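You operate a simulated robot arm through the tools that you are given. There is no shell and no other tool.

You run a simulated two-armed robot. Do the job below in one go: nothing can be reset, and whatever is moved stays where it is left.

TASK
Test the torch on low, then full flame, then shut it off.
Fine: stand the black mat in the grey channel before you light it on low, and leave it there.

The check looks at the end state, three seconds after you hand in, the way a careful person would. Anything else that was tipped, shoved, dropped, spilled or broken makes it a failure.

THE ROBOT
Two 7-joint arms with two-finger grippers on one trunk that stands fixed in place. Base frame: the origin is at the foot of the trunk, x ahead of it, y to its left, z up. Lengths are in mm, angles in degrees, forces in N, time in s.
The left shoulder is at [57, 216, 1195], the right one opposite. With the tool pointing down near the work surface each hand reaches from about 240 to 800 mm from the base axis, measured 20 degrees to its own side. Payload 3.18 kg a hand.
The tool frame of a hand sits at the grasp point between the pads (the TCP): z along the fingers, y along the line on which they close. The tips reach 30 mm beyond it. The gripper opens to 144 mm. The gripper's body begins 103 mm behind the TCP.
Orientation is told as [roll, pitch, yaw] about the base's x, y, z axes, in that order, counted from this pose: with the fingers straight down and closing along the base's y, the tool's x points along the base's -x, its y along +y and its z along -z.

THE INTERFACE
- The arms move only by the tool move_arm. It takes "left_increments", "right_increments" or both (then of equal length, played together; a hand with none holds still); each is a list of rows, each an object of numbers (a shift or turn left out is 0, a gripper value left out holds the last): "x", "y", "z": the shift along the tool's x, y, z in units of 500 mm (1.0 is 500 mm); "ax", "ay", "az": the turn, a rotation vector about the tool's x, y, z in units of 120 degrees (1.0 is 120 degrees); "jaw": the opening, from 0 (shut) to 1 (fully open). In form: [{"x": .., "y": .., "z": .., "ax": .., "ay": .., "az": .., "jaw": ..}, ...]. A call has 1 to 20 rows; each row is the pose to reach, as a shift and turn from the pose commanded when the call began, along the tool's axes at that moment. A call with a number of a shift or a turn outside -1 to 1 is refused whole. Rows are played at 5 a second. More than 50 mm and 8.6 degrees between two rows, or a gripper value outside its range, and nothing of the call is played. Where a pose cannot be reached the arm comes as near as it can. A force on the tool above 40 N (or 10 N above the force at the start of the call, whichever is more), or a blocked arm, ends the call early, and 0.2 s more pass. Each finger halts on what it meets, pressing with about 44 N; the grip force reading is that of the motor and also rises with nothing between the fingers. The clock runs only during rows and for 0.2 s after the last one: add rows that repeat a pose to give the fingers time. The reply holds the time, the measured pose of the TCP, the force on the tool along the base axes, the opening and the grip force, in the units named above and with some noise, with the torque about the TCP (base axes, N m) and any sound that the robot's microphone picked up.
- Cameras (640 x 400 px; columns grow to the right, rows downward): "scene" is now at [141.7, 32.9, 1428.9]; the picture's right is [0.45, -0.89, 0.00], its down [-0.21, -0.11, -0.97] and it looks along [0.87, 0.44, -0.23] (base axes); focal length 214 px, centre (320, 200). "left" rides on the left gripper at [76, -16, -143] in its tool frame; the picture's right is [0.21, 0.98, 0.00], its down [-0.84, 0.18, -0.51] and it looks along [-0.50, 0.11, 0.86] (tool axes); focal length 218 px, centre (320, 200). "right" rides on the right gripper at [76, 16, -143] in its tool frame; the picture's right is [-0.21, 0.98, 0.00], its down [-0.84, -0.18, -0.51] and it looks along [-0.50, -0.11, 0.86] (tool axes); focal length 218 px, centre (320, 200). There is no depth. A picture from a camera that has moved, and an enlarged one, comes with that camera's place and axes in the base frame and with its lens. The place of the scene camera against the robot may be out by one fixed shift of up to 25 mm in any direction.
- snapshot(camera): a new picture of that camera. The clock stands still meanwhile.
- raise_lower(by): slides the trunk up (or, below 0, down) by that many mm; the arms and the scene camera ride with it, the base frame stays. It gives what a move gives, with no picture.
- head_to(pan, tilt): turns the head with the scene camera to pan (to the left, within 80 degrees either way) and tilt (down, from -29 to 69), counted from straight ahead of the robot. It gives what a move gives.
- zoom(camera, box): a new picture of the part [left, top, right, bottom] of that camera's present view, enlarged. The clock stands still meanwhile.
- close_job(): hands the job in; it is judged then, once.

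Nothing tells you positions but the pictures and the camera data. Unless the task says otherwise, let go and move clear before handing in.

The tools are called after "Request:" as a command line: name --argument value ..., lists and objects as JSON in quotes. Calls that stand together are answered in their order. move_arm: Moves the arms, as the interface text tells. Its arguments: {"type":"object","properties":{"left_increments":{"type":"array","items":{"type":"object","properties":{"x":{"type":"number"},"y":{"type":"number"},"z":{"type":"number"},"ax":{"type":"number"},"ay":{"type":"number"},"az":{"type":"number"},"jaw":{"type":"number"}}}},"right_increments":{"type":"array","items":{"type":"object","properties":{"x":{"type":"number"},"y":{"type":"number"},"z":{"type":"number"},"ax":{"type":"number"},"ay":{"type":"number"},"az":{"type":"number"},"jaw":{"type":"number"}}}}},"required":[]} The other tools are called the same way: raise_lower (by) slides the trunk up or down; head_to (pan, tilt) turns the head that bears the scene camera; snapshot (camera) takes a picture; zoom (camera, box) takes an enlarged picture of a part of a camera's view; close_job () hands the job in.

At the start:

```text
clock: 0.0
left_ee_pos: [314.4, 477.5, 1360.0]
left_orientation: [-0.1, -0.1, 0.0]
left_wrist_force: [0.9, -0.8, 0.0]
left_moment: [-0.04, 0.01, 0.01]
left_opening: 144.3
left_gripper_force: 0.3
right_ee_pos: [340.5, 43.3, 1414.6]
right_orientation: [0.1, 0.0, -0.1]
right_wrist_force: [-0.7, 0.9, 0.3]
right_moment: [-0.03, 0.01, 0.05]
right_opening: 144.0
right_gripper_force: 0.0
trunk travel left (down, up): [-275.0, 94.0]
head pan, tilt: [27.0, 13.6]
```

scene: 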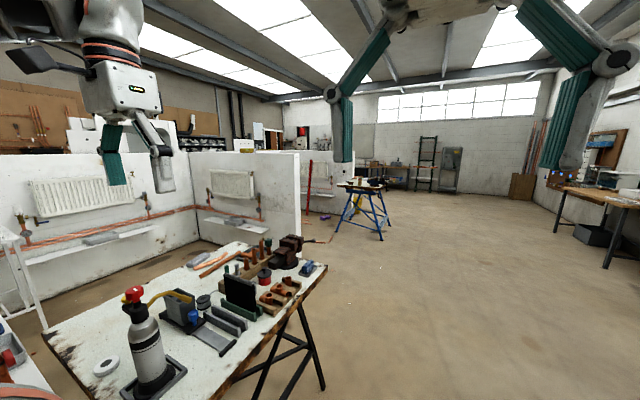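
right: 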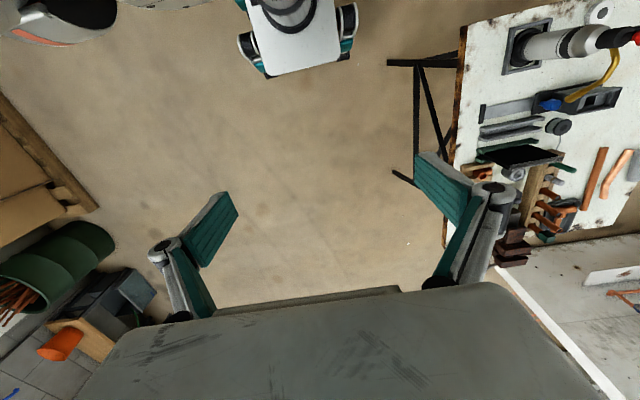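
left: 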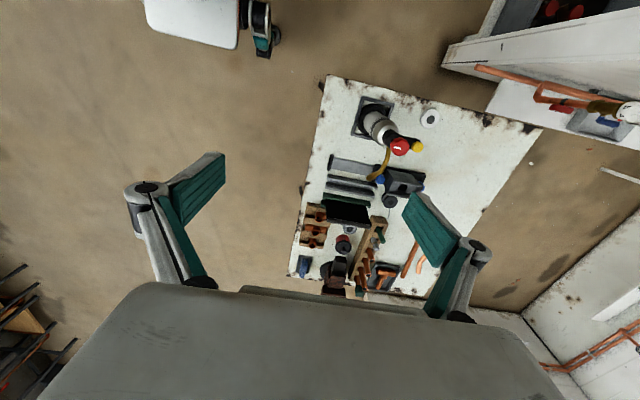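

I see a workbench to the front-left with a torch (grey bottle, red knob, yellow hose), a black mat standing in a green holder, and some grey channels. I'll look closer before moving anything.

Request:
head_to --pan 40 --tilt 40

Request:
zoom --camera "left" --box '[280, 70, 480, 195]'

Request:
zoom --camera "left" --box '[280, 170, 480, 295]'

```text
clock: 0.9
left_ee_pos: [314.7, 477.0, 1361.0]
left_orientation: [-0.1, 0.0, 0.0]
left_wrist_force: [0.3, -0.4, 0.2]
left_moment: [0.02, -0.01, 0.01]
left_opening: 143.9
left_gripper_force: 0.2
right_ee_pos: [340.4, 43.4, 1414.2]
right_orientation: [0.1, 0.0, -0.1]
right_wrist_force: [-0.1, 1.0, -0.8]
right_moment: [0.01, -0.02, -0.01]
right_opening: 143.8
right_gripper_force: 0.1
trunk travel left (down, up): [-275.0, 94.0]
head pan, tilt: [40.0, 40.0]
```

```text
3.20 times, centred on (380, 132) of left
camera zoom: at [238.9, 460.3, 1504.4], right [-0.21, 0.98, 0.0], down [0.84, 0.18, 0.51], along [0.5, 0.11, -0.86], focal length 698 px, centre (128, 416)
```

zoom: 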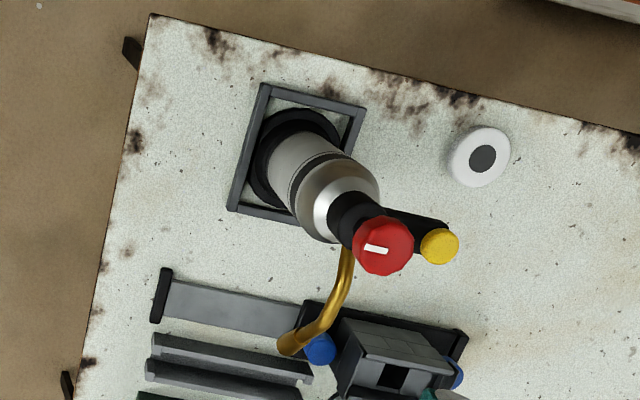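

```text
3.20 times, centred on (380, 232) of left
camera zoom: at [238.9, 460.3, 1504.4], right [-0.21, 0.98, 0.0], down [0.84, 0.18, 0.51], along [0.5, 0.11, -0.86], focal length 698 px, centre (128, 96)
```

zoom: 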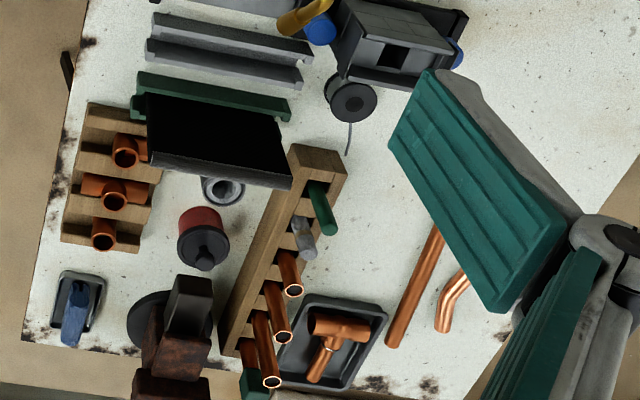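

The torch has a red knob with a white mark and a yellow button beside it. The mat stands in the green channel, and the grey channel lies between that and the torch. Next I'll take scene-camera views.

Request:
snapshot --camera "scene"

Request:
zoom --camera "scene" --box '[160, 120, 480, 320]'

```text
taken
camera scene: at [123.7, 45.0, 1387.1], right [0.64, -0.77, 0.0], down [-0.49, -0.41, -0.77], along [0.59, 0.49, -0.64], focal length 214 px, centre (320, 200)
```

scene: 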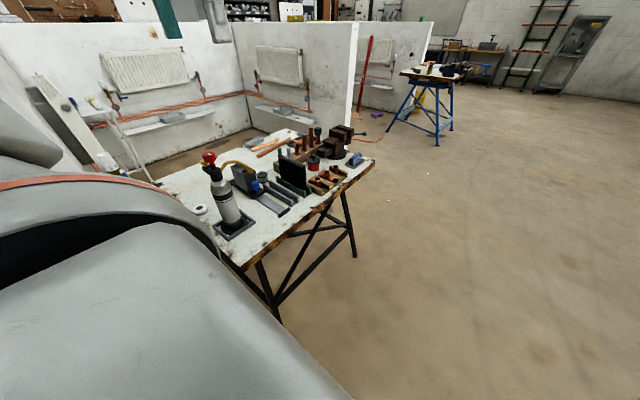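

```text
2.00 times, centred on (320, 220) of scene
camera zoom: at [123.7, 45.0, 1387.1], right [0.64, -0.77, 0.0], down [-0.49, -0.41, -0.77], along [0.59, 0.49, -0.64], focal length 429 px, centre (320, 160)
```

zoom: 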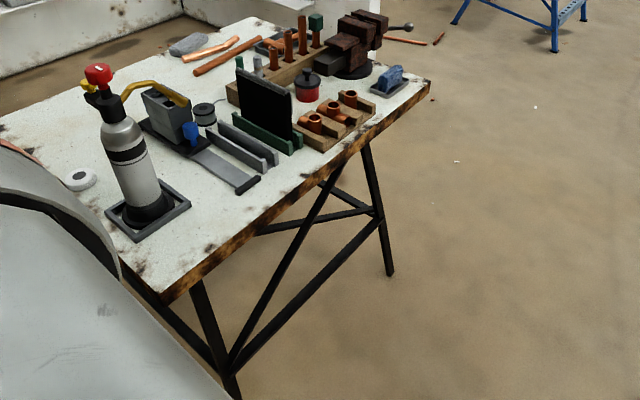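

The layout is clear, so I'll zoom further on the torch, the channels and the fixture.

Request:
zoom --camera "scene" --box '[180, 140, 300, 215]'

Request:
zoom --camera "scene" --box '[230, 145, 326, 205]'

Request:
zoom --camera "right" --box '[448, 0, 640, 120]'

Request:
zoom --camera "left" --box '[310, 140, 440, 221]'

```text
5.33 times, centred on (240, 178) of scene
camera zoom: at [123.7, 45.0, 1387.1], right [0.64, -0.77, 0.0], down [-0.49, -0.41, -0.77], along [0.59, 0.49, -0.64], focal length 1144 px, centre (747, 320)
```

zoom: 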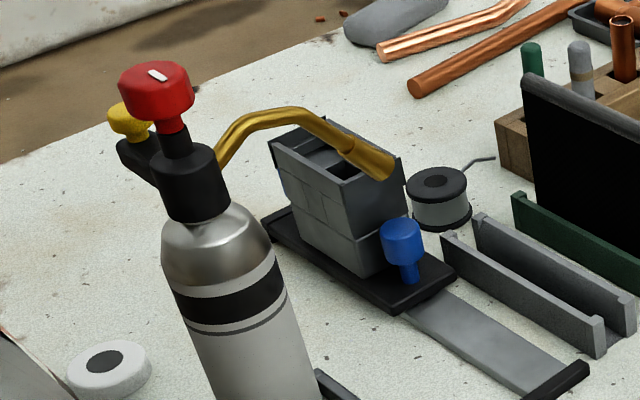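

```text
6.67 times, centred on (278, 175) of scene
camera zoom: at [123.7, 45.0, 1387.1], right [0.64, -0.77, 0.0], down [-0.49, -0.41, -0.77], along [0.59, 0.49, -0.64], focal length 1430 px, centre (600, 367)
```

zoom: 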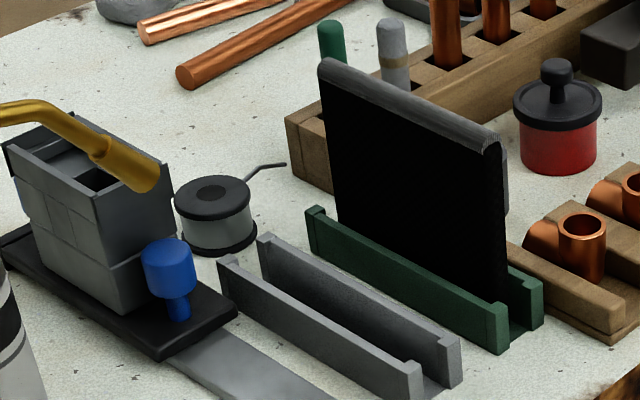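

```text
3.33 times, centred on (544, 60) of right
camera zoom: at [263.6, 59.8, 1556.7], right [0.21, 0.98, 0.0], down [0.84, -0.18, 0.51], along [0.5, -0.11, -0.86], focal length 728 px, centre (-427, 667)
```

zoom: 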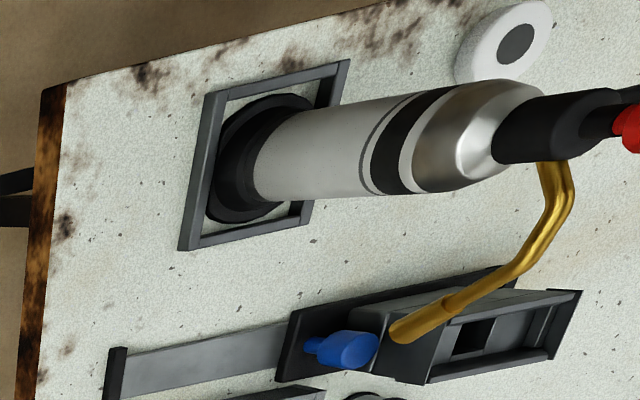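

```text
4.92 times, centred on (375, 180) of left
camera zoom: at [238.9, 460.3, 1504.4], right [-0.21, 0.98, 0.0], down [0.84, 0.18, 0.51], along [0.5, 0.11, -0.86], focal length 1074 px, centre (49, 296)
```

zoom: 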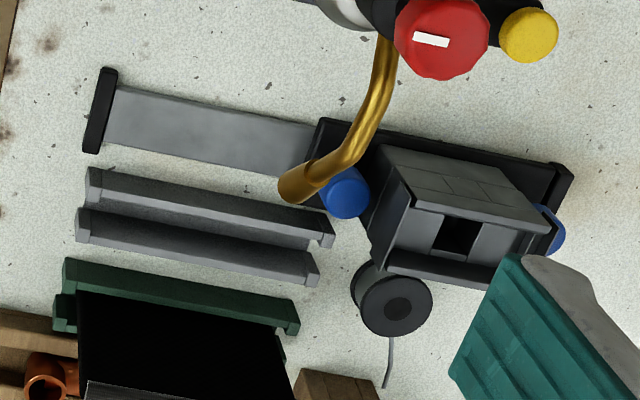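

The knob looks to be near (340, 659, 1045), the nozzle tip near (457, 648, 964), and the grey channel along y at x≈572. The mat is in the green channel at x≈650. I'll move the left hand, staying high, to get a nearer wrist-camera view and refine these.

Request:
move_arm --left_increments '[{"x": -0.04, "y": 0.03, "z": 0.04}, {"x": -0.09, "y": 0.07, "z": 0.09}, {"x": -0.14, "y": 0.11, "z": 0.14}, {"x": -0.18, "y": 0.15, "z": 0.18}, {"x": -0.22, "y": 0.19, "z": 0.22}, {"x": -0.25, "y": 0.23, "z": 0.26}, {"x": -0.27, "y": 0.246, "z": 0.28}, {"x": -0.27, "y": 0.246, "z": 0.28}]'

Request:
snapshot --camera "left"

Request:
zoom --camera "left" --box '[160, 0, 480, 200]'

Request:
snapshot --camera "scene"

```text
clock: 2.7
left_ee_pos: [447.3, 598.9, 1219.9]
left_orientation: [-0.1, -0.1, 0.2]
left_wrist_force: [-0.2, 0.1, -0.1]
left_moment: [0.0, 0.0, 0.0]
left_opening: 143.9
left_gripper_force: 0.2
right_ee_pos: [340.1, 43.3, 1414.6]
right_orientation: [0.1, 0.0, 0.0]
right_wrist_force: [0.6, 0.2, 0.2]
right_moment: [-0.03, -0.01, -0.03]
right_opening: 143.9
right_gripper_force: 0.0
trunk travel left (down, up): [-275.0, 94.0]
head pan, tilt: [40.0, 40.0]
```

```text
taken
camera left: at [373.1, 582.6, 1363.6], right [-0.21, 0.98, 0.0], down [0.84, 0.18, 0.51], along [0.5, 0.11, -0.86], focal length 218 px, centre (320, 200)
```

left: 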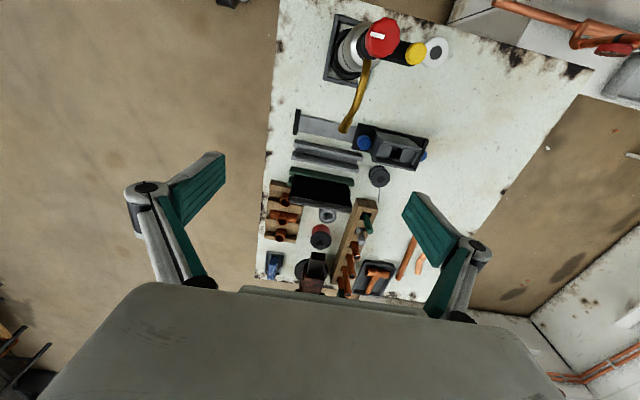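

```text
2.00 times, centred on (320, 100) of left
camera zoom: at [373.1, 582.6, 1363.6], right [-0.21, 0.98, 0.0], down [0.84, 0.18, 0.51], along [0.5, 0.11, -0.86], focal length 436 px, centre (320, 400)
```

zoom: 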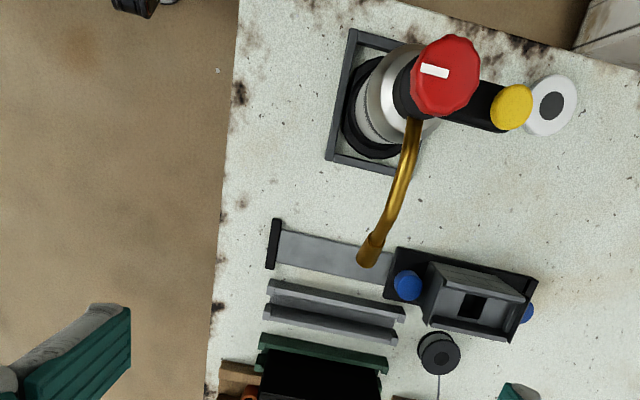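

```text
taken
camera scene: at [123.4, 45.2, 1387.1], right [0.64, -0.77, 0.0], down [-0.49, -0.41, -0.77], along [0.59, 0.49, -0.64], focal length 214 px, centre (320, 200)
```

scene: 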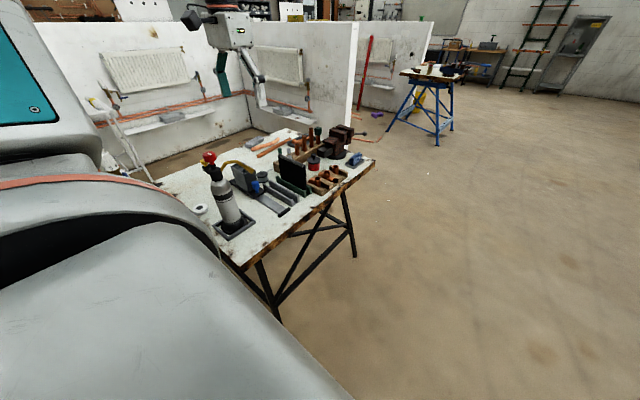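

From the two views the knob top is near (331, 638, 1090). I'll zoom on the mat, channels and nozzle from here.

Request:
zoom --camera "left" --box '[250, 90, 442, 210]'

Request:
zoom --camera "left" --box '[240, 150, 432, 300]'

Request:
zoom --camera "left" --box '[300, 0, 460, 100]'

Request:
zoom --camera "scene" --box '[190, 140, 310, 215]'

```text
3.33 times, centred on (346, 150) of left
camera zoom: at [373.1, 582.6, 1363.6], right [-0.21, 0.98, 0.0], down [0.84, 0.18, 0.51], along [0.5, 0.11, -0.86], focal length 728 px, centre (233, 367)
```

zoom: 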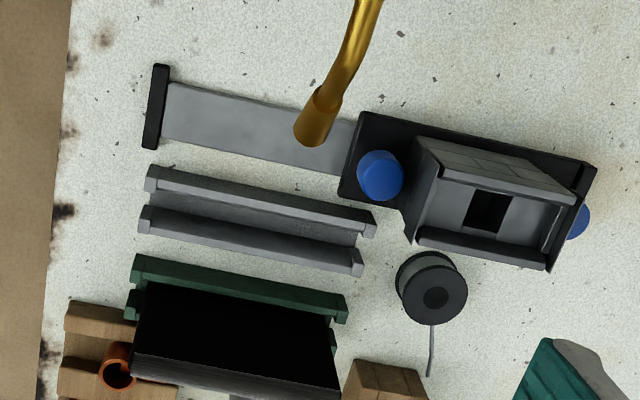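

```text
2.67 times, centred on (336, 225) of left
camera zoom: at [373.1, 582.6, 1363.6], right [-0.21, 0.98, 0.0], down [0.84, 0.18, 0.51], along [0.5, 0.11, -0.86], focal length 582 px, centre (277, 133)
```

zoom: 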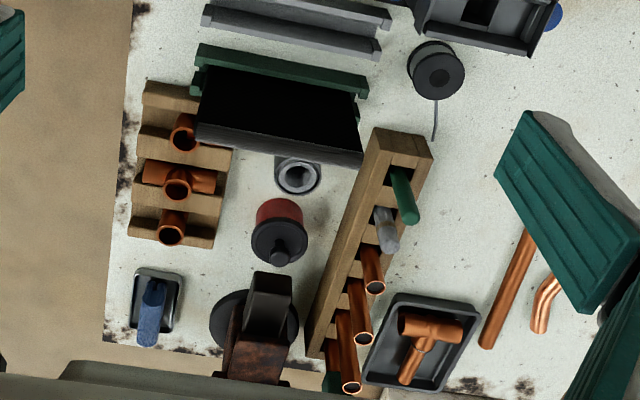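

```text
4.00 times, centred on (380, 50) of left
camera zoom: at [373.1, 582.6, 1363.6], right [-0.21, 0.98, 0.0], down [0.84, 0.18, 0.51], along [0.5, 0.11, -0.86], focal length 873 px, centre (80, 800)
```

zoom: 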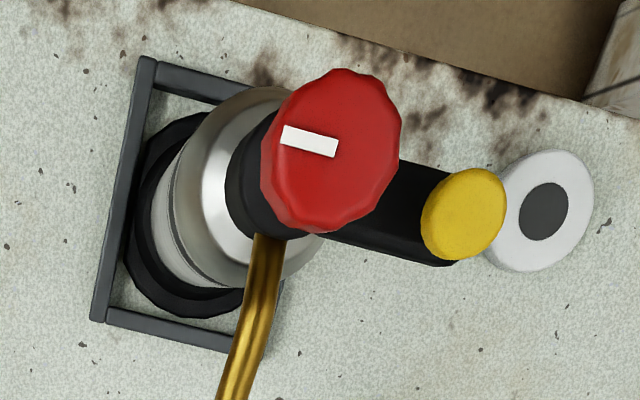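

```text
5.33 times, centred on (250, 178) of scene
camera zoom: at [123.4, 45.2, 1387.1], right [0.64, -0.77, 0.0], down [-0.49, -0.41, -0.77], along [0.59, 0.49, -0.64], focal length 1144 px, centre (693, 320)
```

zoom: 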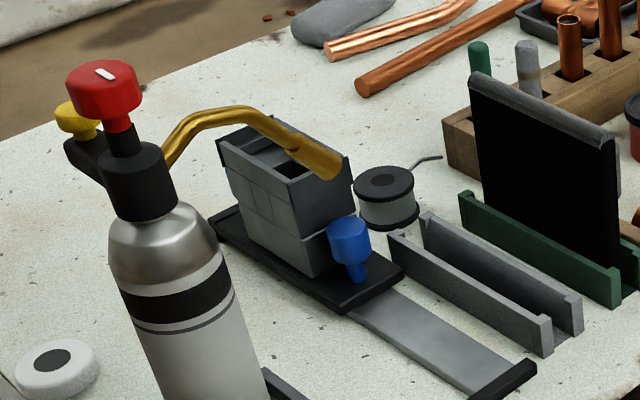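

The mat's top edge runs at x≈634 from y≈567 to 715, at z≈932. The grey channel's walls are at x≈536 to 569 and y≈552 to 731. The yellow button is near (332, 692, 1047). I'll turn the left hand to yaw 90 and bring it over the channels, still high, for a closer look.

Request:
move_arm --left_increments '[{"x": -0.02, "z": 0.0, "az": -0.06, "jaw": 0.6}, {"x": -0.04, "z": 0.02, "az": -0.12}, {"x": -0.06, "z": 0.04, "az": -0.18}, {"x": -0.09, "z": 0.06, "az": -0.24}, {"x": -0.12, "z": 0.08, "az": -0.3}, {"x": -0.15, "z": 0.1, "az": -0.36}, {"x": -0.18, "z": 0.12, "az": -0.42}, {"x": -0.2, "z": 0.14, "az": -0.48}, {"x": -0.22, "z": 0.16, "az": -0.54}, {"x": -0.24, "z": 0.18, "az": -0.6}, {"x": -0.26, "z": 0.2, "az": -0.66}, {"x": -0.28, "z": 0.2, "az": -0.72}, {"x": -0.286, "z": 0.2, "az": -0.75}, {"x": -0.286, "z": 0.2, "az": -0.75}]'

Request:
snapshot --camera "left"

Request:
snapshot --camera "scene"

```text
clock: 5.7
left_ee_pos: [596.0, 647.3, 1192.6]
left_orientation: [-0.6, 3.3, 84.5]
left_wrist_force: [-0.3, -1.4, 0.5]
left_moment: [0.19, 0.06, 0.02]
left_opening: 86.5
left_gripper_force: 0.1
left hand out of reach, approached as far as the arm can: row 6, 7, 8, 9, 10, 11, 12, 13, 14
right_ee_pos: [338.3, 42.4, 1415.2]
right_orientation: [0.1, -0.1, 0.0]
right_wrist_force: [-1.1, -0.6, 0.0]
right_moment: [-0.02, -0.06, 0.01]
right_opening: 143.9
right_gripper_force: 0.1
trunk travel left (down, up): [-275.0, 94.0]
head pan, tilt: [40.0, 40.0]
```

```text
taken
camera left: at [605.5, 577.4, 1340.0], right [-0.99, -0.11, 0.0], down [-0.1, 0.88, 0.46], along [-0.05, 0.45, -0.89], focal length 218 px, centre (320, 200)
```

left: 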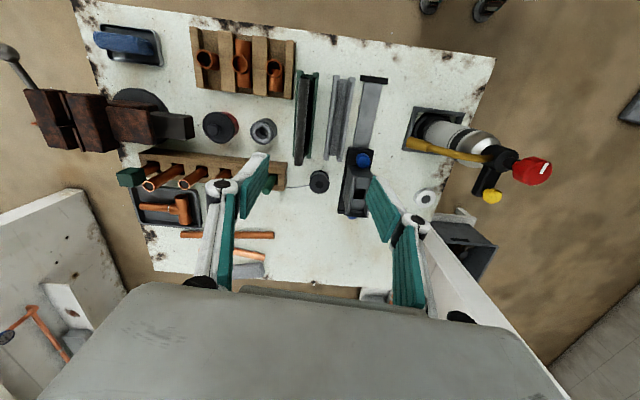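

```text
taken
camera scene: at [122.6, 44.6, 1387.4], right [0.64, -0.77, 0.0], down [-0.49, -0.41, -0.77], along [0.59, 0.49, -0.64], focal length 214 px, centre (320, 200)
```

scene: 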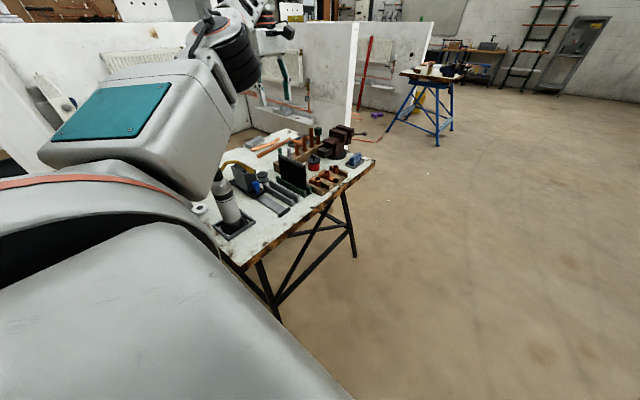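

The hand fell short of the commanded pose; it is at (596, 647, 1192), which seems too far out while held that high. I'll lower it step by step over the clear area above the mat and check what it does.

Request:
move_arm --left_increments '[{"z": 0.03}, {"z": 0.06}, {"z": 0.09}, {"z": 0.1}, {"z": 0.1}]'

```text
clock: 6.9
left_ee_pos: [600.9, 645.7, 1189.0]
left_orientation: [-0.9, 3.7, 84.0]
left_wrist_force: [-0.4, 0.6, 0.3]
left_moment: [-0.01, 0.02, 0.02]
left_opening: 86.4
left_gripper_force: 0.1
left hand out of reach, approached as far as the arm can: row 1, 2, 3, 4, 5
right_ee_pos: [340.5, 43.3, 1415.0]
right_orientation: [0.0, 0.0, 0.0]
right_wrist_force: [0.0, 0.3, 0.5]
right_moment: [-0.01, 0.01, 0.02]
right_opening: 144.2
right_gripper_force: 0.0
trunk travel left (down, up): [-275.0, 94.0]
head pan, tilt: [40.0, 40.0]
```

The hand stayed at z≈1189, so a joint limit is holding it rather than distance. I'll back it toward the robot to regain a reachable pose.

Request:
move_arm --left_increments '[{"y": 0.04}, {"y": 0.08}, {"y": 0.12}, {"y": 0.16}, {"y": 0.2}, {"y": 0.24}, {"y": 0.24}]'

```text
clock: 8.5
left_ee_pos: [567.0, 671.0, 1216.7]
left_orientation: [-1.0, 4.0, 84.2]
left_wrist_force: [0.1, 0.5, -0.6]
left_moment: [0.0, -0.02, 0.01]
left_opening: 86.2
left_gripper_force: 0.1
left hand out of reach, approached as far as the arm can: row 1, 2, 3, 4, 5, 6, 7
right_ee_pos: [338.3, 45.4, 1414.0]
right_orientation: [-0.1, 0.0, 0.1]
right_wrist_force: [-0.5, 0.1, -0.1]
right_moment: [-0.11, -0.06, -0.02]
right_opening: 144.3
right_gripper_force: 0.0
trunk travel left (down, up): [-275.0, 94.0]
head pan, tilt: [40.0, 40.0]
```

It is still limited, and the quarter turn looks like the cause. I'll turn the hand back toward yaw 0.

Request:
move_arm --left_increments '[{"az": 0.06}, {"az": 0.12}, {"az": 0.18}, {"az": 0.24}, {"az": 0.3}, {"az": 0.36}, {"az": 0.42}, {"az": 0.48}, {"az": 0.48}]'

```text
clock: 10.5
left_ee_pos: [570.4, 669.7, 1218.8]
left_orientation: [-3.5, 1.0, 26.4]
left_wrist_force: [-0.9, 0.0, 0.1]
left_moment: [0.0, -0.02, 0.0]
left_opening: 86.3
left_gripper_force: 0.1
right_ee_pos: [339.8, 43.5, 1413.8]
right_orientation: [0.1, -0.1, 0.1]
right_wrist_force: [-0.5, -0.2, -1.2]
right_moment: [-0.02, -0.01, -0.01]
right_opening: 144.0
right_gripper_force: 0.0
trunk travel left (down, up): [-275.0, 94.0]
head pan, tilt: [40.0, 40.0]
```

Backed off, the hand tracks again at yaw 26°, so yaw +90 runs into a joint limit. Since the gripper is symmetric, I'll level the hand and turn it the other way, to yaw −90.

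Request:
move_arm --left_increments '[{"ax": -0.03, "ay": -0.008}, {"ax": -0.03, "ay": -0.008}]'

Request:
move_arm --left_increments '[{"az": 0.06}, {"az": 0.12}, {"az": 0.18}, {"az": 0.24}, {"az": 0.3}, {"az": 0.36}, {"az": 0.42}, {"az": 0.48}, {"az": 0.54}, {"az": 0.6}, {"az": 0.66}, {"az": 0.72}, {"az": 0.78}, {"az": 0.84}, {"az": 0.9}, {"az": 0.97}, {"az": 0.97}]'

```text
clock: 11.1
left_ee_pos: [570.3, 676.4, 1219.3]
left_orientation: [-0.1, 0.3, 26.6]
left_wrist_force: [0.0, 0.4, 0.1]
left_moment: [0.01, 0.03, 0.03]
left_opening: 86.3
left_gripper_force: 0.0
left hand out of reach, approached as far as the arm can: row 1, 2
right_ee_pos: [339.9, 42.6, 1414.2]
right_orientation: [0.1, 0.0, 0.0]
right_wrist_force: [-0.1, 0.6, -0.2]
right_moment: [-0.04, -0.04, -0.01]
right_opening: 143.9
right_gripper_force: 0.1
trunk travel left (down, up): [-275.0, 94.0]
head pan, tilt: [40.0, 40.0]
```

```text
clock: 14.7
left_ee_pos: [570.1, 677.8, 1219.5]
left_orientation: [-0.3, 0.0, -89.9]
left_wrist_force: [-0.3, -0.1, -0.1]
left_moment: [0.0, 0.02, -0.03]
left_opening: 86.4
left_gripper_force: 0.0
right_ee_pos: [340.2, 43.1, 1413.3]
right_orientation: [0.1, -0.1, 0.0]
right_wrist_force: [0.1, -0.4, 0.2]
right_moment: [-0.02, 0.01, -0.02]
right_opening: 144.0
right_gripper_force: 0.1
trunk travel left (down, up): [-275.0, 94.0]
head pan, tilt: [40.0, 40.0]
```

Yaw −90 is reached at (570, 678, 1219). I'll look from here before going down.

Request:
snapshot --camera "left"

Request:
snapshot --camera "scene"

Request:
zoom --camera "left" --box '[220, 50, 420, 175]'

```text
taken
camera left: at [556.1, 752.3, 1362.3], right [0.98, 0.21, 0.0], down [0.18, -0.84, 0.51], along [0.1, -0.5, -0.86], focal length 218 px, centre (320, 200)
```

left: 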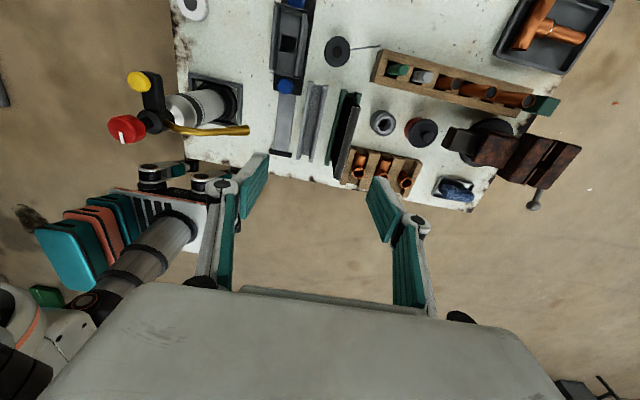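

```text
taken
camera scene: at [123.7, 45.1, 1387.1], right [0.64, -0.77, 0.0], down [-0.49, -0.41, -0.77], along [0.59, 0.49, -0.64], focal length 214 px, centre (320, 200)
```

scene: 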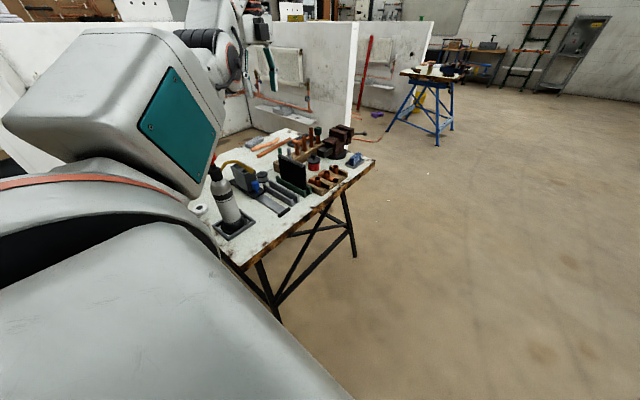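

```text
3.20 times, centred on (320, 112) of left
camera zoom: at [556.1, 752.3, 1362.3], right [0.98, 0.21, 0.0], down [0.18, -0.84, 0.51], along [0.1, -0.5, -0.86], focal length 698 px, centre (320, 480)
```

zoom: 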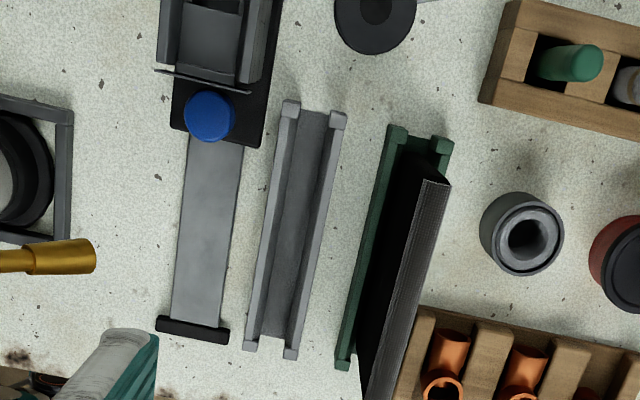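

From this view the green channel is centred at x≈633 with the mat upright in it, and the grey channel at x≈558; both span y≈548 to 725. I'll descend over the mat with the fingers spread about 65 mm along x.

Request:
move_arm --left_increments '[{"x": -0.02, "y": 0.0, "z": 0.06, "jaw": 0.45}, {"x": -0.04, "y": 0.01, "z": 0.13}, {"x": -0.06, "y": 0.02, "z": 0.2}, {"x": -0.076, "y": 0.03, "z": 0.27}, {"x": -0.076, "y": 0.045, "z": 0.34}, {"x": -0.076, "y": 0.06, "z": 0.4}, {"x": -0.076, "y": 0.06, "z": 0.418}, {"x": -0.076, "y": 0.06, "z": 0.418}]'

Request:
snapshot --camera "left"

Request:
snapshot --camera "scene"

```text
clock: 16.5
left_ee_pos: [601.3, 677.2, 1147.9]
left_orientation: [-0.3, -0.2, -89.8]
left_wrist_force: [0.3, -0.9, -1.2]
left_moment: [-0.02, -0.01, 0.0]
left_opening: 64.5
left_gripper_force: 0.0
left hand out of reach, approached as far as the arm can: row 1, 2, 3, 4, 5, 6, 7, 8
right_ee_pos: [341.4, 42.6, 1415.2]
right_orientation: [0.1, 0.0, 0.0]
right_wrist_force: [-0.2, 0.3, -0.8]
right_moment: [0.0, -0.01, 0.01]
right_opening: 144.0
right_gripper_force: 0.1
trunk travel left (down, up): [-275.0, 94.0]
head pan, tilt: [40.0, 40.0]
```

```text
taken
camera left: at [587.1, 754.1, 1289.9], right [0.98, 0.21, -0.01], down [0.19, -0.84, 0.51], along [0.1, -0.5, -0.86], focal length 218 px, centre (320, 200)
```

left: 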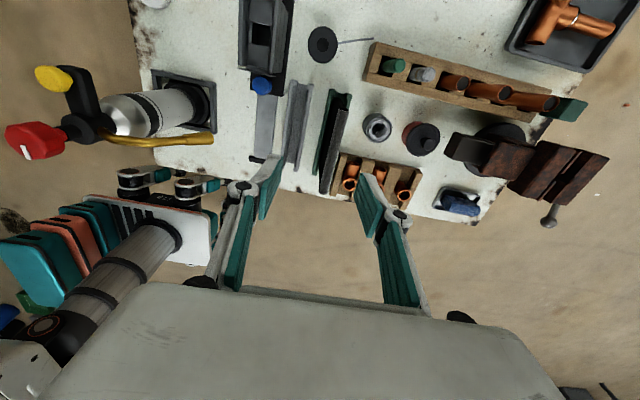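

```text
taken
camera scene: at [123.8, 45.0, 1387.1], right [0.64, -0.77, 0.0], down [-0.49, -0.41, -0.77], along [0.59, 0.49, -0.64], focal length 214 px, centre (320, 200)
```

scene: 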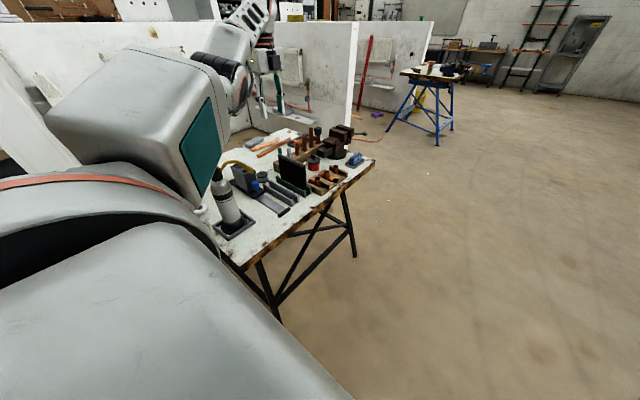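

The hand stopped at (601, 677, 1148), apparently at the stretched-arm limit. I'll pull it back toward the shoulder along −x and −y to get off that limit.

Request:
move_arm --left_increments '[{"y": -0.04, "x": -0.03, "z": -0.03}, {"y": -0.08, "x": -0.06, "z": -0.06}, {"y": -0.12, "x": -0.09, "z": -0.09}, {"y": -0.16, "x": -0.12, "z": -0.12}, {"y": -0.2, "x": -0.15, "z": -0.14}, {"y": -0.24, "x": -0.18, "z": -0.15}, {"y": -0.28, "x": -0.2, "z": -0.15}, {"y": -0.28, "x": -0.2, "z": -0.15}]'

Request:
snapshot --camera "scene"

```text
clock: 18.3
left_ee_pos: [552.6, 680.8, 1244.7]
left_orientation: [-0.3, -0.1, -89.8]
left_wrist_force: [0.2, -0.3, 0.1]
left_moment: [0.0, 0.0, -0.01]
left_opening: 64.9
left_gripper_force: 0.0
left hand out of reach, approached as far as the arm can: row 1, 2, 3, 4, 5, 6, 7, 8
right_ee_pos: [339.3, 43.0, 1415.1]
right_orientation: [0.0, -0.1, 0.1]
right_wrist_force: [-0.2, -0.8, -0.2]
right_moment: [0.0, -0.03, -0.01]
right_opening: 144.0
right_gripper_force: 0.0
trunk travel left (down, up): [-275.0, 94.0]
head pan, tilt: [40.0, 40.0]
```

```text
taken
camera scene: at [123.5, 44.9, 1387.1], right [0.64, -0.77, 0.0], down [-0.49, -0.41, -0.77], along [0.59, 0.49, -0.64], focal length 214 px, centre (320, 200)
```

scene: 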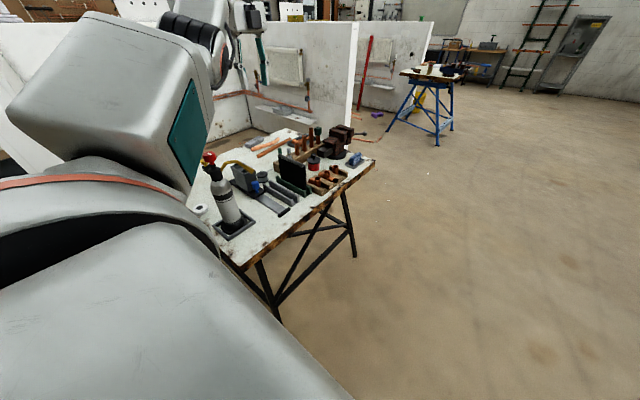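

It moved along a sphere about 737 mm from the shoulder, so the elbow is straight and only sideways motion is free. I'll try a sideways move (toward −y) so the elbow can bend.

Request:
move_arm --left_increments '[{"x": -0.05, "y": 0.03}, {"x": -0.1, "y": 0.06}, {"x": -0.15, "y": 0.08}, {"x": -0.2, "y": 0.1}, {"x": -0.25, "y": 0.1}, {"x": -0.3, "y": 0.1}, {"x": -0.3, "y": 0.1}]'

```text
clock: 19.9
left_ee_pos: [561.8, 677.5, 1233.5]
left_orientation: [-0.3, -0.3, -89.7]
left_wrist_force: [0.0, 0.0, -0.5]
left_moment: [0.02, -0.02, -0.01]
left_opening: 65.0
left_gripper_force: 0.1
left hand out of reach, approached as far as the arm can: row 1, 2, 3, 4, 5, 6, 7
right_ee_pos: [340.0, 42.6, 1414.1]
right_orientation: [0.1, 0.0, 0.0]
right_wrist_force: [0.1, 0.6, -0.1]
right_moment: [0.0, 0.03, 0.03]
right_opening: 144.1
right_gripper_force: 0.1
trunk travel left (down, up): [-275.0, 94.0]
head pan, tilt: [40.0, 40.0]
```

Sideways motion is blocked as well; all recent poses share y≈678 and only swing about the shoulder's lateral axis. I'll look at the arm itself to see its posture.

Request:
head_to --pan 65 --tilt 5

Request:
snapshot --camera "scene"

Request:
snapshot --camera "right"

Request:
snapshot --camera "left"

```text
clock: 20.9
left_ee_pos: [562.2, 676.8, 1233.4]
left_orientation: [-0.3, -0.2, -89.8]
left_wrist_force: [0.7, -0.2, 0.0]
left_moment: [0.01, -0.01, -0.02]
left_opening: 65.0
left_gripper_force: 0.1
right_ee_pos: [340.4, 43.5, 1414.2]
right_orientation: [0.1, 0.0, 0.0]
right_wrist_force: [-0.9, -0.4, -0.3]
right_moment: [0.0, 0.0, -0.01]
right_opening: 143.7
right_gripper_force: 0.0
trunk travel left (down, up): [-275.0, 94.0]
head pan, tilt: [65.0, 5.0]
```

```text
taken
camera scene: at [97.5, 73.7, 1442.8], right [0.91, -0.42, 0.0], down [-0.04, -0.08, -1.0], along [0.42, 0.9, -0.09], focal length 214 px, centre (320, 200)
```

scene: 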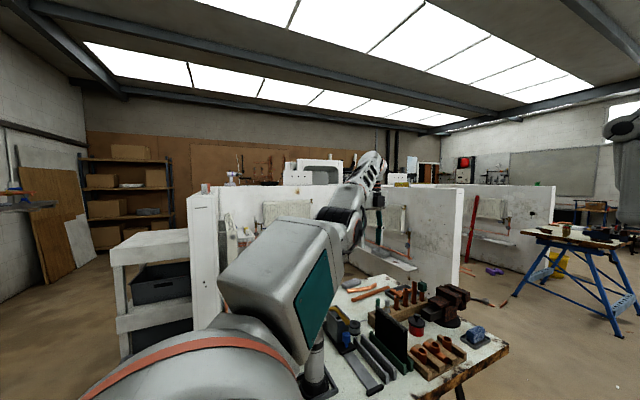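

```text
taken
camera right: at [263.6, 59.9, 1556.7], right [0.21, 0.98, 0.0], down [0.84, -0.18, 0.51], along [0.5, -0.11, -0.86], focal length 218 px, centre (320, 200)
```

right: 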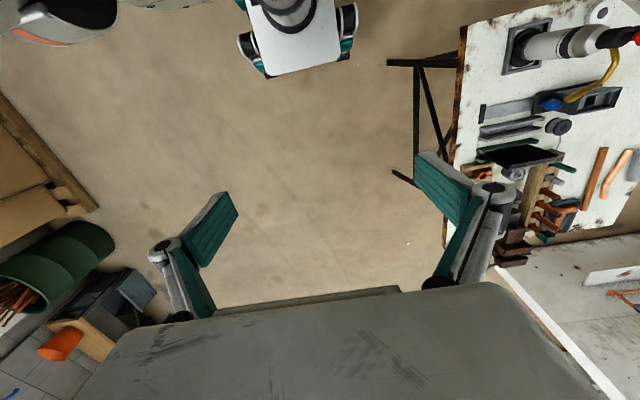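

```text
taken
camera left: at [547.5, 753.2, 1375.8], right [0.98, 0.21, -0.01], down [0.19, -0.84, 0.51], along [0.1, -0.5, -0.86], focal length 218 px, centre (320, 200)
```

left: 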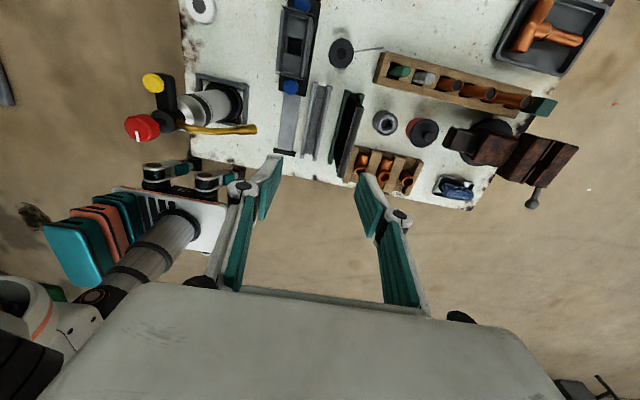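

The arm really is stretched straight from shoulder to wrist. I'll turn the hand back to yaw 0, where it moved freely at first, and draw it in toward the robot.

Request:
move_arm --left_increments '[{"az": -0.07}, {"az": -0.14}, {"az": -0.21}, {"az": -0.28}, {"az": -0.35}, {"az": -0.42}, {"az": -0.49}, {"az": -0.56}, {"az": -0.63}, {"az": -0.7}, {"az": -0.75}, {"az": -0.75}]'

Request:
move_arm --left_increments '[{"x": 0.06}, {"x": 0.12}, {"x": 0.18}, {"x": 0.24}, {"x": 0.24}]'

```text
clock: 23.5
left_ee_pos: [565.8, 675.3, 1236.2]
left_orientation: [-0.1, 0.1, 0.3]
left_wrist_force: [-0.5, 0.4, -0.7]
left_moment: [-0.04, 0.0, 0.01]
left_opening: 64.9
left_gripper_force: 0.0
right_ee_pos: [340.7, 42.2, 1415.0]
right_orientation: [0.1, 0.0, 0.0]
right_wrist_force: [0.3, -0.9, 0.2]
right_moment: [0.01, 0.01, 0.0]
right_opening: 144.3
right_gripper_force: 0.0
trunk travel left (down, up): [-275.0, 94.0]
head pan, tilt: [65.0, 5.0]
```

```text
clock: 24.7
left_ee_pos: [445.0, 675.3, 1237.2]
left_orientation: [-0.1, 0.2, 0.3]
left_wrist_force: [-0.2, -0.1, 0.0]
left_moment: [0.02, -0.02, 0.0]
left_opening: 64.9
left_gripper_force: 0.0
right_ee_pos: [341.3, 42.2, 1413.7]
right_orientation: [0.0, -0.1, 0.0]
right_wrist_force: [1.3, -0.5, -0.2]
right_moment: [0.04, -0.03, 0.0]
right_opening: 144.0
right_gripper_force: 0.1
trunk travel left (down, up): [-275.0, 94.0]
head pan, tilt: [65.0, 5.0]
```

At yaw 0 the arm moves freely again, so reach depends on the hand's turn. I'll go down over the channels at yaw 0 first, then try the turn there, lower and closer in.

Request:
move_arm --left_increments '[{"x": -0.05, "y": -0.01, "z": 0.05}, {"x": -0.1, "y": -0.02, "z": 0.1}, {"x": -0.15, "y": -0.04, "z": 0.15}, {"x": -0.2, "y": -0.06, "z": 0.2}, {"x": -0.23, "y": -0.07, "z": 0.26}, {"x": -0.25, "y": -0.07, "z": 0.32}, {"x": -0.25, "y": -0.07, "z": 0.36}, {"x": -0.25, "y": -0.07, "z": 0.36}]'

Request:
snapshot --camera "left"

Request:
head_to --pan 45 --tilt 25

Request:
snapshot --camera "scene"

```text
clock: 26.5
left_ee_pos: [569.1, 640.8, 1056.1]
left_orientation: [-0.2, 0.1, 0.2]
left_wrist_force: [0.4, -0.2, 0.6]
left_moment: [-0.03, -0.02, 0.02]
left_opening: 64.6
left_gripper_force: 0.0
right_ee_pos: [341.0, 41.5, 1413.4]
right_orientation: [0.1, 0.1, 0.0]
right_wrist_force: [0.6, -0.1, -0.8]
right_moment: [0.0, -0.02, 0.02]
right_opening: 144.1
right_gripper_force: 0.0
trunk travel left (down, up): [-275.0, 94.0]
head pan, tilt: [65.0, 5.0]
```

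```text
taken
camera left: at [494.9, 623.7, 1199.9], right [-0.21, 0.98, 0.0], down [0.84, 0.18, 0.5], along [0.49, 0.11, -0.86], focal length 218 px, centre (320, 200)
```

left: 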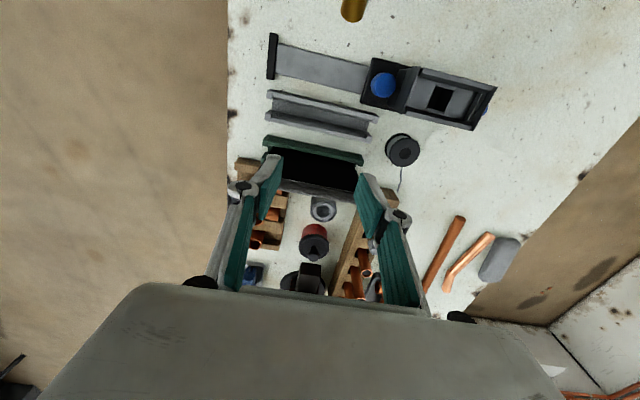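

```text
clock: 27.4
left_ee_pos: [570.5, 640.9, 1056.5]
left_orientation: [-0.2, 0.2, 0.2]
left_wrist_force: [0.2, 0.0, -0.6]
left_moment: [0.0, 0.01, 0.0]
left_opening: 64.6
left_gripper_force: 0.1
right_ee_pos: [340.1, 42.5, 1414.1]
right_orientation: [0.1, 0.0, 0.0]
right_wrist_force: [0.1, -0.1, -0.5]
right_moment: [-0.02, 0.02, -0.01]
right_opening: 144.3
right_gripper_force: 0.1
trunk travel left (down, up): [-275.0, 94.0]
head pan, tilt: [45.0, 25.0]
```

```text
taken
camera scene: at [123.6, 55.6, 1410.5], right [0.71, -0.71, 0.0], down [-0.3, -0.3, -0.91], along [0.64, 0.64, -0.42], focal length 214 px, centre (320, 200)
```

scene: 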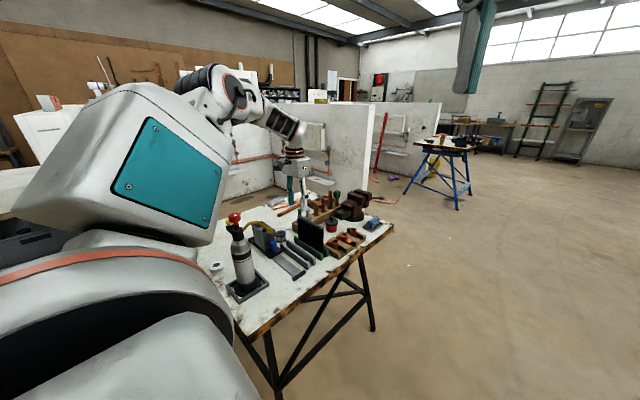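

The hand is now at (569, 641, 1056) with yaw 0. I'll turn toward yaw −90 here, in steps, and see how far it goes.

Request:
move_arm --left_increments '[{"az": 0.07}, {"az": 0.14}, {"az": 0.21}, {"az": 0.28}, {"az": 0.35}, {"az": 0.42}, {"az": 0.42}]'

```text
clock: 28.9
left_ee_pos: [569.8, 640.2, 1056.2]
left_orientation: [-0.3, 0.1, -50.3]
left_wrist_force: [-0.7, 0.2, 0.2]
left_moment: [-0.01, 0.01, 0.0]
left_opening: 64.9
left_gripper_force: 0.1
right_ee_pos: [338.2, 43.2, 1414.0]
right_orientation: [0.1, 0.1, 0.1]
right_wrist_force: [-0.5, 0.2, 0.5]
right_moment: [-0.04, 0.04, -0.01]
right_opening: 143.8
right_gripper_force: 0.2
trunk travel left (down, up): [-275.0, 94.0]
head pan, tilt: [45.0, 25.0]
```

The turn to −50° went cleanly at this spot, so I'll continue to −90°.

Request:
move_arm --left_increments '[{"az": 0.05}, {"az": 0.1}, {"az": 0.15}, {"az": 0.2}, {"az": 0.25}, {"az": 0.3}, {"az": 0.3308}, {"az": 0.3308}]'

```text
clock: 30.8
left_ee_pos: [568.7, 640.5, 1055.9]
left_orientation: [-0.2, -0.1, -90.0]
left_wrist_force: [-0.8, 0.7, 0.3]
left_moment: [0.01, -0.03, -0.01]
left_opening: 64.7
left_gripper_force: 0.1
right_ee_pos: [339.4, 41.9, 1413.3]
right_orientation: [0.1, 0.0, -0.1]
right_wrist_force: [-0.2, -0.2, 0.0]
right_moment: [0.0, -0.02, 0.04]
right_opening: 143.9
right_gripper_force: 0.0
trunk travel left (down, up): [-275.0, 94.0]
head pan, tilt: [45.0, 25.0]
```

Yaw −90 is reached without complaint at (569, 640, 1056). I'll take a close view of the mat before moving over it.

Request:
snapshot --camera "left"

Request:
zoom --camera "left" --box '[220, 40, 460, 190]'

```text
taken
camera left: at [555.2, 716.8, 1198.9], right [0.98, 0.21, 0.0], down [0.18, -0.84, 0.51], along [0.1, -0.5, -0.86], focal length 218 px, centre (320, 200)
```

left: 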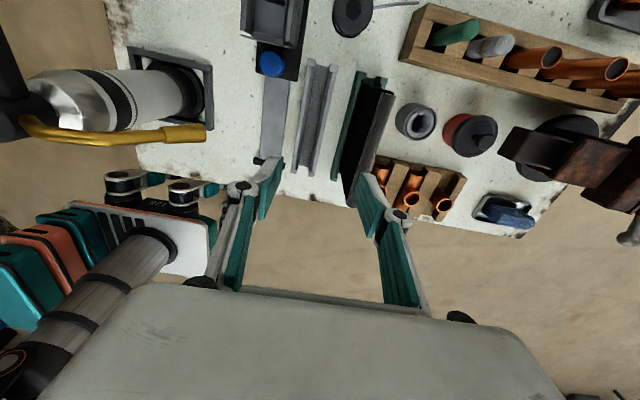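

```text
2.67 times, centred on (340, 115) of left
camera zoom: at [555.2, 716.8, 1198.9], right [0.98, 0.21, 0.0], down [0.18, -0.84, 0.51], along [0.1, -0.5, -0.86], focal length 582 px, centre (267, 427)
```

zoom: 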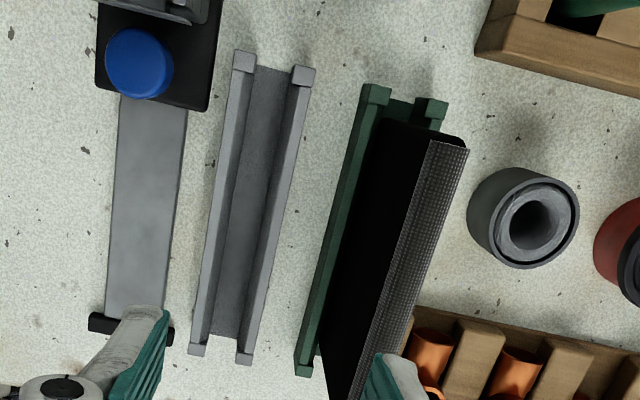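

Mat hem centre is x≈634, upright, with y≈567 to 711 and z≈932. The grey channel centre is (557, 635), so the shift needed is about −77 mm in x. I'll move over the mat, still above it.

Request:
move_arm --left_increments '[{"y": 0.04, "z": 0.02}, {"y": 0.08, "z": 0.05}, {"y": 0.11, "z": 0.08}, {"y": 0.131, "z": 0.112}, {"y": 0.131, "z": 0.112}]'

Request:
snapshot --camera "left"

Request:
zoom --camera "scene" --box '[220, 150, 380, 250]'

```text
clock: 31.9
left_ee_pos: [633.1, 641.0, 999.5]
left_orientation: [0.0, -0.1, -90.0]
left_wrist_force: [-0.1, 0.1, 0.3]
left_moment: [0.04, -0.01, 0.02]
left_opening: 64.9
left_gripper_force: 0.1
right_ee_pos: [340.3, 42.1, 1415.1]
right_orientation: [0.1, 0.0, -0.1]
right_wrist_force: [-0.7, 0.2, 0.0]
right_moment: [0.01, -0.01, 0.02]
right_opening: 144.2
right_gripper_force: 0.0
trunk travel left (down, up): [-275.0, 94.0]
head pan, tilt: [45.0, 25.0]
```

```text
taken
camera left: at [618.4, 716.3, 1141.7], right [0.98, 0.21, 0.0], down [0.18, -0.84, 0.51], along [0.1, -0.5, -0.86], focal length 218 px, centre (320, 200)
```

left: 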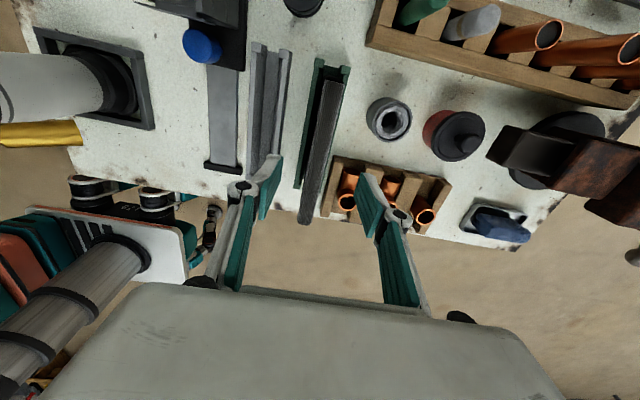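

```text
4.00 times, centred on (300, 200) of scene
camera zoom: at [123.3, 55.2, 1410.5], right [0.71, -0.71, 0.0], down [-0.3, -0.3, -0.91], along [0.64, 0.64, -0.42], focal length 858 px, centre (400, 200)
```

zoom: 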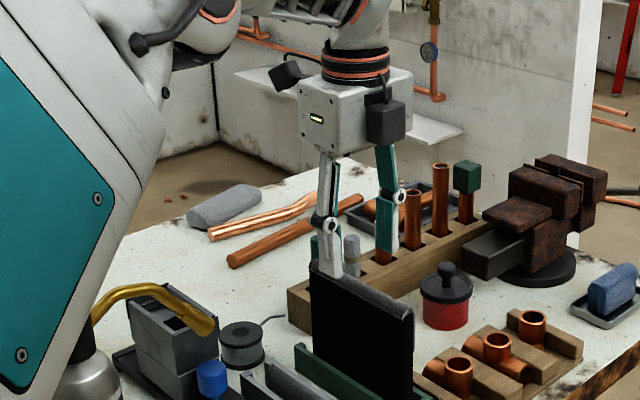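

The hand is centred over the hem at (633, 641, 1000). Next I'll descend to z≈918 with the fingers straddling the mat, then check.

Request:
move_arm --left_increments '[{"z": 0.03}, {"z": 0.06}, {"z": 0.09}, {"z": 0.12}, {"z": 0.145}, {"z": 0.163}, {"z": 0.163}]'

Request:
snapshot --camera "left"

Request:
zoom --camera "scene" --box '[240, 160, 368, 240]'

```text
clock: 33.5
left_ee_pos: [632.0, 639.1, 918.7]
left_orientation: [-0.1, 0.0, -89.9]
left_wrist_force: [-0.6, -0.1, 0.4]
left_moment: [0.01, 0.01, 0.02]
left_opening: 64.5
left_gripper_force: 0.1
right_ee_pos: [340.6, 43.8, 1414.5]
right_orientation: [0.1, 0.0, -0.1]
right_wrist_force: [1.0, -0.2, -0.3]
right_moment: [0.02, -0.03, 0.02]
right_opening: 144.0
right_gripper_force: 0.0
trunk travel left (down, up): [-275.0, 94.0]
head pan, tilt: [45.0, 25.0]
```

```text
taken
camera left: at [618.2, 715.0, 1061.9], right [0.98, 0.21, 0.0], down [0.18, -0.84, 0.51], along [0.11, -0.5, -0.86], focal length 218 px, centre (320, 200)
```

left: 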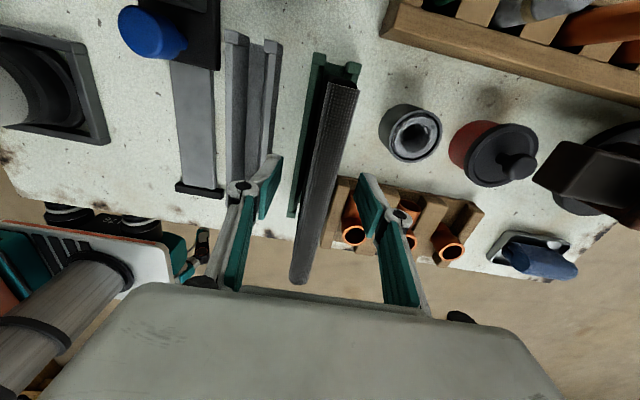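

```text
5.00 times, centred on (304, 200) of scene
camera zoom: at [123.7, 55.6, 1410.4], right [0.71, -0.71, 0.0], down [-0.3, -0.3, -0.91], along [0.64, 0.64, -0.42], focal length 1072 px, centre (400, 200)
```

zoom: 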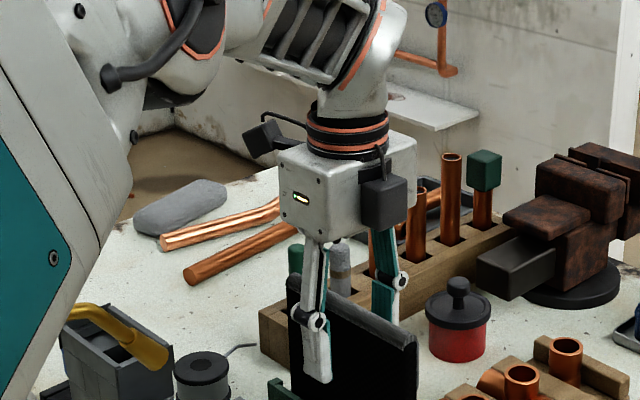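

The fingers straddle the hem, centred. Closing on the mat now.

Request:
move_arm --left_increments '[{"jaw": 0.2}, {"jaw": 0.1}, {"jaw": 0.0}, {"jaw": 0.0}, {"jaw": 0.0}]'

Request:
snapshot --camera "left"

```text
clock: 34.8
left_ee_pos: [632.7, 639.4, 919.0]
left_orientation: [0.0, 0.0, -89.9]
left_wrist_force: [-0.1, -0.7, 0.4]
left_moment: [-0.01, 0.01, -0.02]
left_opening: 15.4
left_gripper_force: 44.3
right_ee_pos: [339.6, 42.3, 1414.5]
right_orientation: [0.1, 0.0, 0.0]
right_wrist_force: [0.4, -0.2, 0.0]
right_moment: [0.0, 0.0, -0.01]
right_opening: 144.2
right_gripper_force: 0.0
trunk travel left (down, up): [-275.0, 94.0]
head pan, tilt: [45.0, 25.0]
```

```text
taken
camera left: at [618.4, 714.9, 1061.9], right [0.98, 0.21, 0.0], down [0.18, -0.84, 0.51], along [0.11, -0.5, -0.86], focal length 218 px, centre (320, 200)
```

left: 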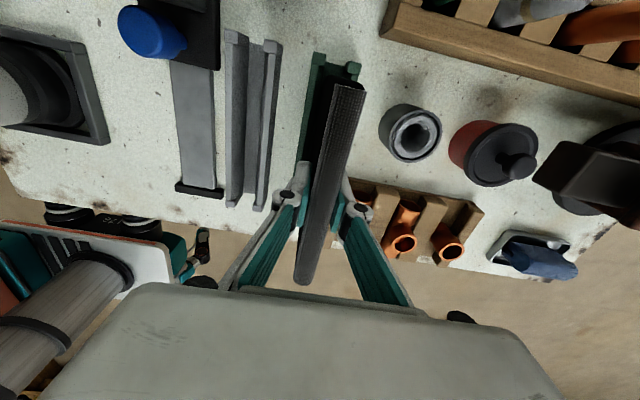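

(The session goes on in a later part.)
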